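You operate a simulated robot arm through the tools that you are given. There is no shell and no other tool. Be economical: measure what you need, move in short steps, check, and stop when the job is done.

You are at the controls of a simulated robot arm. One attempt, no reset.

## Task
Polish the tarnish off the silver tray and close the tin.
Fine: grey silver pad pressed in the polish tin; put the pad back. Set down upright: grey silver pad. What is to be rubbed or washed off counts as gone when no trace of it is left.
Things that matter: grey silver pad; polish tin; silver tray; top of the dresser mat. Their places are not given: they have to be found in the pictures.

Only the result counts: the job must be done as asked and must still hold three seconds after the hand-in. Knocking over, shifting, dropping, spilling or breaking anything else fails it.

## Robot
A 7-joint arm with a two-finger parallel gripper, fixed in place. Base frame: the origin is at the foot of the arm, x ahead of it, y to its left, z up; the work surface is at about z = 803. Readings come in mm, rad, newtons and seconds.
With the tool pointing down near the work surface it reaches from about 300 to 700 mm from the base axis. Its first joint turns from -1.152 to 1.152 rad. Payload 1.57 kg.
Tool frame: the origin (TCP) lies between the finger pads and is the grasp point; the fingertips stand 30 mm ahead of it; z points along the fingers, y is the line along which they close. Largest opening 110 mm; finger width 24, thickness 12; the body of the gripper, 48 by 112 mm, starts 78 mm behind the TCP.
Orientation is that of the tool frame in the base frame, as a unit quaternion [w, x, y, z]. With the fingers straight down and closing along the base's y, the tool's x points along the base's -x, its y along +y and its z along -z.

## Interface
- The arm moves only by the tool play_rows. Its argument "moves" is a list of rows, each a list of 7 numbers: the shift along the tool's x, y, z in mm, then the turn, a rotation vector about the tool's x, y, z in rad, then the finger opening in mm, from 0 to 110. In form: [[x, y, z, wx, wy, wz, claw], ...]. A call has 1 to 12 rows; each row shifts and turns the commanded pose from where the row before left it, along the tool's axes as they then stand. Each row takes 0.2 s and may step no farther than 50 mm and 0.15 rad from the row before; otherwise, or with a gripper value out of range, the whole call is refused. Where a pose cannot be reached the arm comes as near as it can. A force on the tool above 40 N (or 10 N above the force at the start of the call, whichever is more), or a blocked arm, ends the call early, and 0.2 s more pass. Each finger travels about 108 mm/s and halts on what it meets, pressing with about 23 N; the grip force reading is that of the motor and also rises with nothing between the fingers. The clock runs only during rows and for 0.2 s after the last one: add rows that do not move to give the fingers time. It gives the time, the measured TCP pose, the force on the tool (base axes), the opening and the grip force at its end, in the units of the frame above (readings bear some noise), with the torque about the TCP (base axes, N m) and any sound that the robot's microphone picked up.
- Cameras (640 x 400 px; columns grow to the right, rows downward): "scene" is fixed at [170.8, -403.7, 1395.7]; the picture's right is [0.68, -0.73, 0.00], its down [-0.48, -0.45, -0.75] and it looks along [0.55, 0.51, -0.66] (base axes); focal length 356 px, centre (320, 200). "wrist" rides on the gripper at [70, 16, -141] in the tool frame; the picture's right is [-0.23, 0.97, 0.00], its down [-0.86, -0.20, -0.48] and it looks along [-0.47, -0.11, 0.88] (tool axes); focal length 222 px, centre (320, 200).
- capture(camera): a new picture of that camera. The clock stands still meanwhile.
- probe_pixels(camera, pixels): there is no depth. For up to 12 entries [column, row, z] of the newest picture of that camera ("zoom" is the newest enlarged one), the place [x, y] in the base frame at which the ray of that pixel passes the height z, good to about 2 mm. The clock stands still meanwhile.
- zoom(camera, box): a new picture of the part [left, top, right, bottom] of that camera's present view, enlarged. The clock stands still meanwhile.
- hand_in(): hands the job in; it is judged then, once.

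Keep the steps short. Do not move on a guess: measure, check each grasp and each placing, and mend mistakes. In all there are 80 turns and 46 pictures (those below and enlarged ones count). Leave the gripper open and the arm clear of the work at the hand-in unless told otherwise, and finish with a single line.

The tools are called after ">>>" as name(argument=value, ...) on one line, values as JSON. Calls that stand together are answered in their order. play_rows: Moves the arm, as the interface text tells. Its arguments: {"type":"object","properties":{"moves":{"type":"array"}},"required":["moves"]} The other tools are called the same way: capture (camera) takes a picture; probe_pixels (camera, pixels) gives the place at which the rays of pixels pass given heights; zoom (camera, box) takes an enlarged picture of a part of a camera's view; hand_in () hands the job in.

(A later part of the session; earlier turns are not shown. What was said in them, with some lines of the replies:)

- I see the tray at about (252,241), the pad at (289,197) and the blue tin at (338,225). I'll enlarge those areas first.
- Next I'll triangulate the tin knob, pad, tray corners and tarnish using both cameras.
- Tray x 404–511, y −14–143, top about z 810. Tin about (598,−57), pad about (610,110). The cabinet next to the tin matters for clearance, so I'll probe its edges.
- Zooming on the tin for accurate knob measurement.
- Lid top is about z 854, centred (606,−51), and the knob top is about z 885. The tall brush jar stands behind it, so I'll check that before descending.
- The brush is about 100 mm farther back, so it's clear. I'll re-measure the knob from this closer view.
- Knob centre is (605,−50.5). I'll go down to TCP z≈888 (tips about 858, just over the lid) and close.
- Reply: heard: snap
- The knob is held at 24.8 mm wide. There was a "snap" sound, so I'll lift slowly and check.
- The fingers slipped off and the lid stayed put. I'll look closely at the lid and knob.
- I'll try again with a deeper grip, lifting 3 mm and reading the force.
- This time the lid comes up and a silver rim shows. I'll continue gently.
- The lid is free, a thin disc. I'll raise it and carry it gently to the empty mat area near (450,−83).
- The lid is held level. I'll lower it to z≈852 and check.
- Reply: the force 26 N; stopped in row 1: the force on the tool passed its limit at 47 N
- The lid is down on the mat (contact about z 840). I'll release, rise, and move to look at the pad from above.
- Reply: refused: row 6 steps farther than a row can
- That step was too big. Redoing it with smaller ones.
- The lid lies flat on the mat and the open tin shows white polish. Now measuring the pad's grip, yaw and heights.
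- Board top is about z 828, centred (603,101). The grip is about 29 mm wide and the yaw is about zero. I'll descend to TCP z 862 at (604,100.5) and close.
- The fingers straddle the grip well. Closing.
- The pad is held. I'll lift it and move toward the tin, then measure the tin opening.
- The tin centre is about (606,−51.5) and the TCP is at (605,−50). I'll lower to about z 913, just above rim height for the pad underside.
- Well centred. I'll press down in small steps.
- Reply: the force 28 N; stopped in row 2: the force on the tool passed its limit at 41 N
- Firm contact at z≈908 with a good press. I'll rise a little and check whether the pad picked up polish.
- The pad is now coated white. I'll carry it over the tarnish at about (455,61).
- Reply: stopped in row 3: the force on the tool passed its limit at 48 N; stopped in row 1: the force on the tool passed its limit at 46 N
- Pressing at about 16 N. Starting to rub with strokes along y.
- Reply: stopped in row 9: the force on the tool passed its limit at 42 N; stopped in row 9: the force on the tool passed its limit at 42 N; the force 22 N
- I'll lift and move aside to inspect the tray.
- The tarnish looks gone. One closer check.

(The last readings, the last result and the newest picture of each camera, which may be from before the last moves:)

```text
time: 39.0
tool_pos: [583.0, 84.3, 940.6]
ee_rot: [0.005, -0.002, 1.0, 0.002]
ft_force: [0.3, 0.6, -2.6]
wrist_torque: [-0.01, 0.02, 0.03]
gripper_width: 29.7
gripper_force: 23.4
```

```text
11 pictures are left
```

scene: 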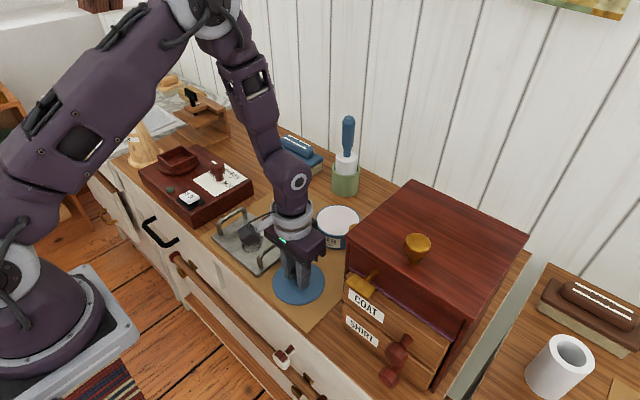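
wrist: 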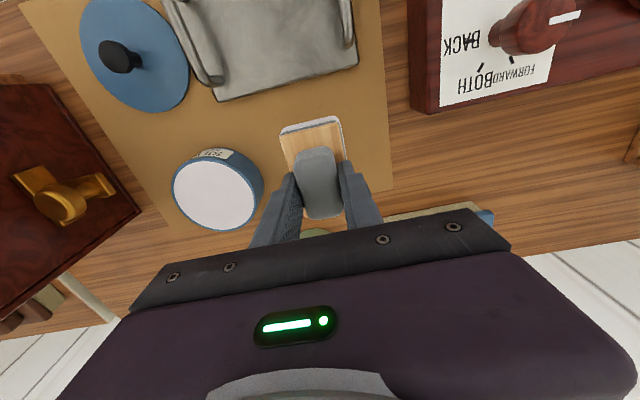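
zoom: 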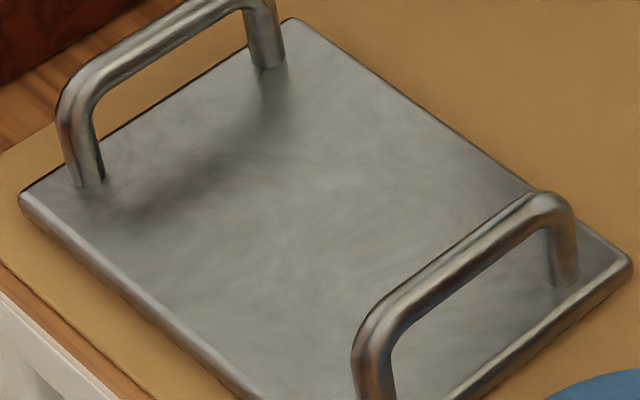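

The tray is clean; the remaining dark bits are handle shadows and reflections. Now returning the pad to its place at (604,99).

>>> play_rows(moves=[[-10, 8, 0, 0, 0, 0, 0], [-10.7, 7, 0, 0, 0, 0, 0], [0, 0, 25, 0, 0, 0, 0], [0, 0, 25, 0, 0, 0, 0], [0, 0, 15, 0, 0, 0, 0], [0, 0, 6, 0, 0, 0, 0], [0, 0, 0, 0, 0, 0, 0]])

>>> play_rows(moves=[[0, 0, 2, 0, 0, 0, 0], [0, 0, 1, 0, 0, 0, 0], [0, 0, 0, 0, 0, 0, 0]])

>>> play_rows(moves=[[0, 0, 1, 0, 0, 0, 0], [0, 0, 0, 0, 0, 0, 0]])

```text
time: 40.5
tool_pos: [605.6, 98.9, 870.9]
ee_rot: [0.005, -0.002, 1.0, 0.003]
ft_force: [0.1, 0.0, -1.1]
wrist_torque: [0.01, 0.01, 0.01]
gripper_width: 29.8
gripper_force: 23.5
```

```text
time: 41.4
tool_pos: [604.8, 97.8, 866.7]
ee_rot: [0.005, -0.002, 1.0, 0.002]
ft_force: [-0.7, -0.4, -1.8]
wrist_torque: [0.03, 0.01, 0.04]
gripper_width: 29.4
gripper_force: 23.5
```

```text
time: 42.0
tool_pos: [604.2, 98.6, 865.7]
ee_rot: [0.004, -0.001, 1.0, 0.002]
ft_force: [-0.4, 0.2, -2.2]
wrist_torque: [-0.01, -0.05, -0.03]
gripper_width: 29.6
gripper_force: 23.1
```

>>> play_rows(moves=[[0, 0, 1.2, 0, 0, 0, 0], [0, 0, 0, 0, 0, 0, 0]])

>>> play_rows(moves=[[0, 0, 1.2, 0, 0, 0, 0], [0, 0, 0, 0, 0, 0, 0]])

```text
time: 42.5
tool_pos: [605.1, 98.3, 865.7]
ee_rot: [0.005, -0.001, 1.0, 0.001]
ft_force: [0.6, -0.6, -1.1]
wrist_torque: [0.02, -0.01, 0.0]
gripper_width: 29.4
gripper_force: 23.3
```

```text
time: 43.1
tool_pos: [605.0, 97.4, 864.8]
ee_rot: [0.005, -0.002, 1.0, 0.002]
ft_force: [-0.3, 0.0, -1.2]
wrist_torque: [0.0, -0.02, -0.03]
gripper_width: 29.9
gripper_force: 23.1
```

>>> play_rows(moves=[[0, 0, 1, 0, 0, 0, 0], [0, 0, 0, 0, 0, 0, 0]])

>>> play_rows(moves=[[0, 0, 1, 0, 0, 0, 0], [0, 0, 0, 0, 0, 0, 0]])

```text
time: 43.8
tool_pos: [603.8, 98.7, 862.3]
ee_rot: [0.005, -0.003, 1.0, 0.001]
ft_force: [0.7, 0.0, -1.7]
wrist_torque: [0.04, 0.03, 0.0]
gripper_width: 29.7
gripper_force: 22.8
```

```text
time: 44.4
tool_pos: [603.9, 98.7, 861.2]
ee_rot: [0.006, -0.003, 1.0, 0.002]
ft_force: [-4.6, -0.7, 7.9]
wrist_torque: [-0.2, -0.11, -0.11]
gripper_width: 29.8
gripper_force: 22.8
```

Contact at 7.9 N, so the pad is down. I'll open and rise.

>>> play_rows(moves=[[0, 0, 0, 0, 0, 0, 55], [0, 0, 0, 0, 0, 0, 55], [0, 0, -20, 0, 0, 0, 55], [0, 0, -40, 0, 0, 0, 55], [0, 0, -40, 0, 0, 0, 55], [30, -38, 0, 0, 0, 0, 50], [30, -38, 0, 0, 0, 0, 50], [30, -38, 0, 0, 0, 0, 50], [30, -38, 0, 0, 0, 0, 50], [30, -28, 0, 0, 0, 0, 50], [4.5, -1.2, 0, 0, 0, 0, 50], [0, 0, 0, 0, 0, 0, 50]])

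>>> capture(camera="scene")

>>> capture(camera="wrist")

```text
time: 47.0
tool_pos: [450.9, -84.1, 960.8]
ee_rot: [0.007, -0.001, 1.0, 0.001]
ft_force: [0.0, 0.4, 0.5]
wrist_torque: [0.04, 0.01, 0.01]
gripper_width: 50.2
gripper_force: 0.1
```

```text
10 pictures are left
```

scene: 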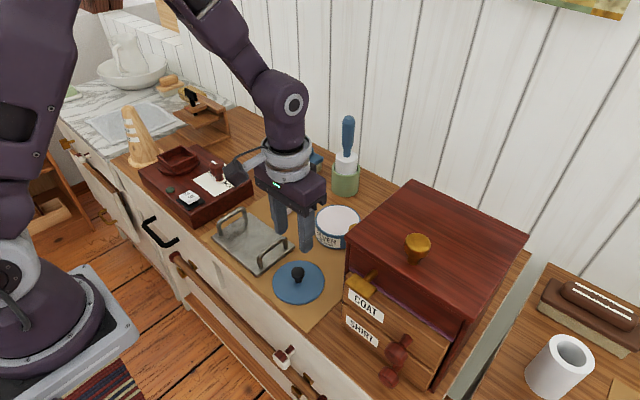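

```text
9 pictures are left
```

wrist: 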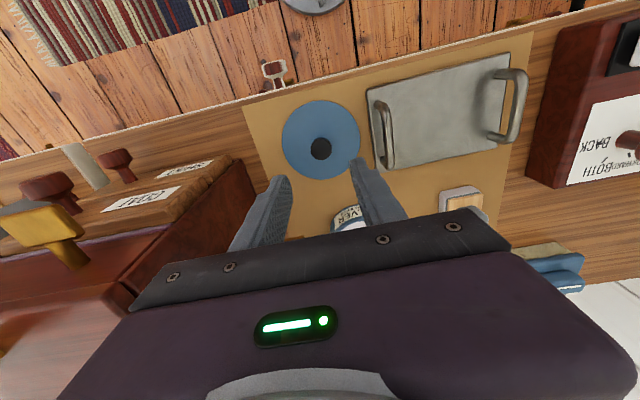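

Pad is back and the lid is on the mat. I'll measure the knob (wrist (320,147)) and correct the slight tilt.

>>> probe_pixels(camera="wrist", pixels=[[320, 147, 838], [309, 147, 836], [331, 147, 836]])

>>> probe_pixels(camera="scene", pixels=[[297, 271, 838]])

>>> play_rows(moves=[[0, 0, 30, 0, 0.007, 0, 50], [0, 0, 30, 0, 0.006, 0, 50], [0, 0, 0, 0, 0, 0, 50]])

```text
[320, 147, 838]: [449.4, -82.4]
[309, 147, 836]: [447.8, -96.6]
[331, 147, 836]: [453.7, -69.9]
```

```text
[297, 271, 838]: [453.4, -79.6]
```

```text
time: 47.8
tool_pos: [449.4, -84.7, 899.5]
ee_rot: [-0.001, -0.002, 1.0, 0.002]
ft_force: [-0.2, -0.2, 0.3]
wrist_torque: [-0.02, 0.03, 0.02]
gripper_width: 50.4
gripper_force: 0.1
```

Level again. Descend to z≈841 at y −83 and grip.

>>> play_rows(moves=[[0, 1.5, 30, 0, 0, 0, 50], [0, 0, 20, 0, 0, 0, 50], [0, 0, 8, 0, 0, 0, 50], [0, 0, 0, 0, 0, 0, 50], [0, 0, 0, 0, 0, 0, 0], [0, 0, 0, 0, 0, 0, 0], [0, 0, 0, 0, 0, 0, 0], [0, 0, 0, 0, 0, 0, 0]])

>>> play_rows(moves=[[0, 0, -3, 0, 0, 0, 0], [0, 0, -5, 0, 0, 0, 0], [0, 0, -5, 0, 0, 0, 0], [0, 0, -7, 0, 0, 0, 0], [0, 0, 0, 0, 0, 0, 0]])

>>> zoom(camera="scene", box=[250, 200, 350, 310])

```text
time: 49.5
tool_pos: [450.9, -82.8, 842.9]
ee_rot: [-0.001, -0.002, 1.0, 0.002]
ft_force: [-0.1, -0.6, 0.3]
wrist_torque: [0.01, -0.01, 0.02]
gripper_width: 24.4
gripper_force: 23.0
```

```text
time: 50.8
tool_pos: [451.1, -82.4, 861.7]
ee_rot: [-0.001, -0.002, 1.0, 0.002]
ft_force: [0.3, 0.1, -1.3]
wrist_torque: [-0.04, 0.03, 0.0]
gripper_width: 24.6
gripper_force: 23.3
```

```text
3.64 times, centred on (300, 255) of scene
```

zoom: 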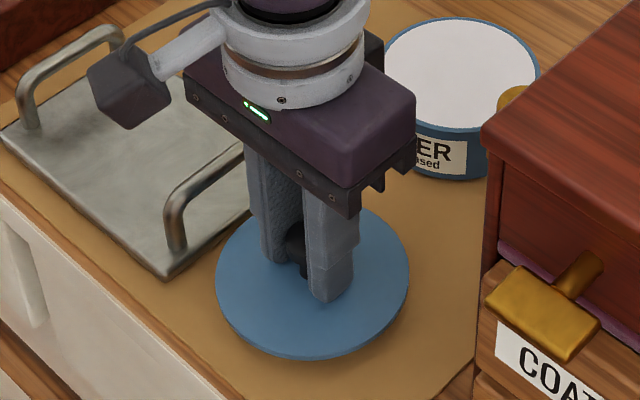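

The lid is held. I'll lift and carry it over the tin at (605,−52).

>>> play_rows(moves=[[0, 0, -15, 0, 0, 0, 0], [0, 0, -25, 0, 0, 0, 0], [0, 0, -25, 0, 0, 0, 0], [-12, 2, -20, 0, 0, 0, 0], [-20, 5, 0, 0, 0, 0, 0], [-22, 6, 0, 0, 0, 0, 0], [-22, 6, 0, 0, 0, 0, 0], [-22, 5, 0, 0, 0, 0, 0], [-22, 4, 0, 0, 0, 0, 0], [-22, 2.5, 0, 0, 0, 0, 0], [-12, 0, 0, 0, 0, 0, 0], [0, 0, 0, 0, 0, 0, 0]])

```text
time: 53.4
tool_pos: [604.9, -51.4, 944.9]
ee_rot: [-0.001, -0.002, 1.0, 0.001]
ft_force: [-0.1, 0.1, -0.5]
wrist_torque: [0.02, -0.03, -0.01]
gripper_width: 24.7
gripper_force: 23.2
```

Now lowering to z≈898 and checking alignment.

>>> play_rows(moves=[[0, -0.5, 15, 0, 0, 0, 0], [0, 0, 15, 0, 0, 0, 0], [0, 0, 12, 0, 0, 0, 0], [0, 0, 5, 0, 0, 0, 0], [0, 0, 0, 0, 0, 0, 0]])

>>> zoom(camera="scene", box=[305, 185, 375, 255])

>>> zoom(camera="wrist", box=[250, 80, 390, 200])

```text
time: 54.5
tool_pos: [603.6, -53.0, 898.8]
ee_rot: [-0.002, -0.002, 1.0, 0.002]
ft_force: [0.2, 0.3, -0.6]
wrist_torque: [0.0, 0.01, -0.01]
gripper_width: 24.6
gripper_force: 22.5
```

```text
5.71 times, centred on (340, 220) of scene
```

zoom: 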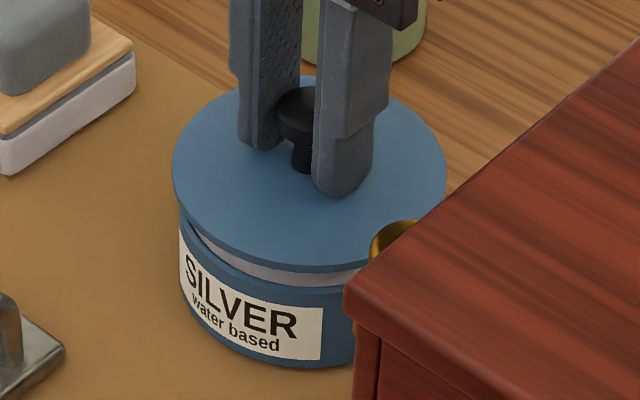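

```text
3.33 times, centred on (320, 140) of wrist
```

zoom: 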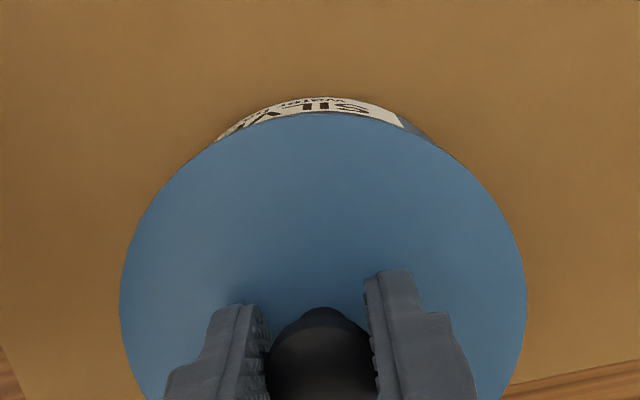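

Alignment matches the earlier seated position. Lowering in small steps until seated (expected about z 888).

>>> play_rows(moves=[[0, 0, 4, 0, 0, 0, 0], [0, 0, 3, 0, 0, 0, 0], [0, 0, 0, 0, 0, 0, 0]])

>>> play_rows(moves=[[0, 0, 1.5, 0, 0, 0, 0], [0, 0, 0, 0, 0, 0, 0]])

>>> play_rows(moves=[[0, 0, 1.5, 0, 0, 0, 0], [0, 0, 0, 0, 0, 0, 0]])

```text
time: 55.4
tool_pos: [604.4, -52.9, 892.3]
ee_rot: [0.0, -0.002, 1.0, 0.002]
ft_force: [-0.2, -0.2, -0.7]
wrist_torque: [0.01, 0.01, -0.03]
gripper_width: 24.4
gripper_force: 22.6
```

```text
time: 56.0
tool_pos: [602.9, -51.9, 891.9]
ee_rot: [-0.001, -0.001, 1.0, 0.001]
ft_force: [-0.9, 0.2, -0.6]
wrist_torque: [-0.02, -0.03, 0.0]
gripper_width: 24.5
gripper_force: 22.7
```

```text
time: 56.5
tool_pos: [604.0, -52.8, 889.5]
ee_rot: [-0.001, -0.001, 1.0, 0.002]
ft_force: [-0.2, 0.2, -0.1]
wrist_torque: [-0.01, -0.03, 0.03]
gripper_width: 24.5
gripper_force: 22.5
```

>>> play_rows(moves=[[0, 0, 1.2, 0, 0, 0, 0], [0, 0, 0, 0, 0, 0, 0]])

>>> play_rows(moves=[[0, 0, 1.2, 0, 0, 0, 0], [0, 0, 0, 0, 0, 0, 0]])

```text
time: 57.1
tool_pos: [605.0, -52.4, 888.5]
ee_rot: [-0.001, -0.003, 1.0, 0.002]
ft_force: [0.0, 0.5, -0.8]
wrist_torque: [-0.03, 0.02, -0.03]
gripper_width: 24.4
gripper_force: 22.8
```

```text
time: 57.8
tool_pos: [604.1, -52.0, 888.2]
ee_rot: [0.0, -0.003, 1.0, 0.002]
ft_force: [3.5, 3.6, 8.8]
wrist_torque: [-0.04, 0.23, 0.01]
gripper_width: 24.6
gripper_force: 22.7
heard: snap
```

I heard a snap with contact at z 888, so the lid is seated. I'll release, rise and inspect.

>>> play_rows(moves=[[0, 0, 0, 0, 0, 0, 50], [0, 0, 0, 0, 0, 0, 50], [0, 0, -15, 0, 0, 0, 50], [0, 0, -40, 0, 0, 0, 50], [0, 0, -45, 0, 0, 0, 50], [20, 30, -30, 0, 0, 0, 80], [40, 10, -10, 0, 0, 0, 110], [45, 10, 0, 0, 0, 0, 110], [30, 0, 0, 0, 0, 0, 110], [0, 0, 0, 0, 0, 0, 110]])

>>> capture(camera="scene")

>>> zoom(camera="scene", box=[210, 170, 380, 280])

>>> capture(camera="wrist")

```text
time: 60.0
tool_pos: [469.7, -4.2, 1031.0]
ee_rot: [-0.001, -0.002, 1.0, 0.002]
ft_force: [-0.4, 0.3, 0.4]
wrist_torque: [-0.02, 0.03, 0.0]
gripper_width: 110.1
gripper_force: 0.0
```

```text
5 pictures are left
```

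scene: 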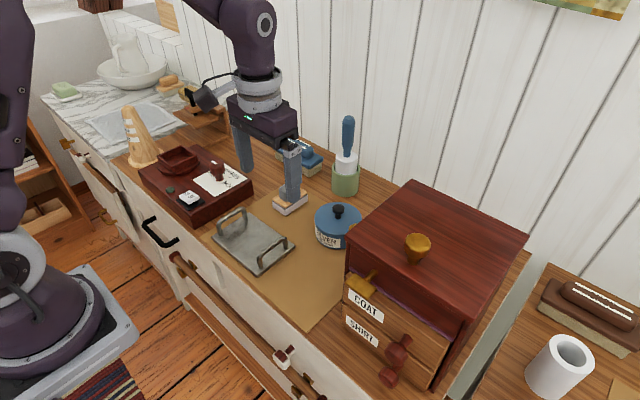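

```text
3.64 times, centred on (295, 225) of scene
```

zoom: 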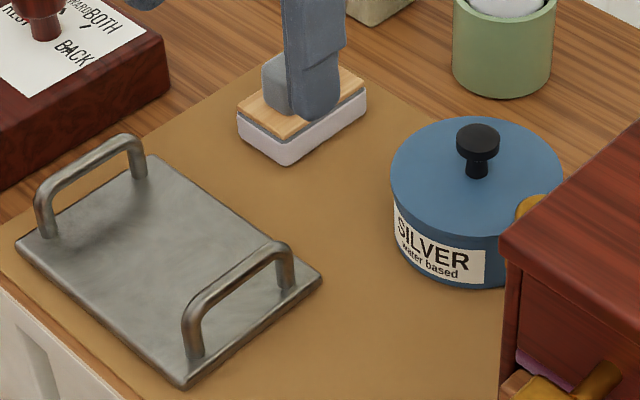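

```text
3 pictures are left
```

wrist: 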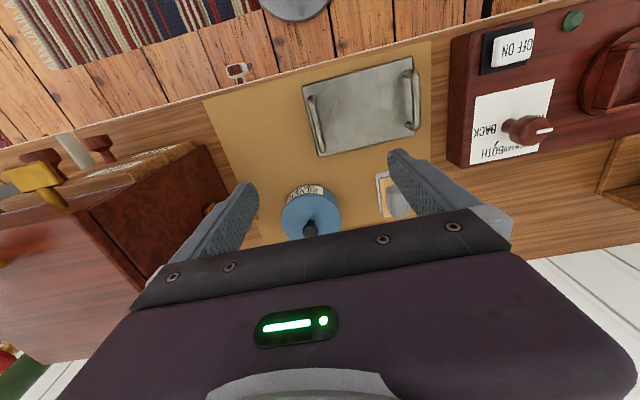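

The lid is seated flush as at the start, the tray is clean, and the pad stands upright in its place. The arm is clear and the gripper is open, so I'm handing in.

>>> hand_in()

```text
The job is handed in.
```

The tarnish is polished off the tray, the pad is back in its place standing upright, the tin lid is snapped shut, and the job is handed in.
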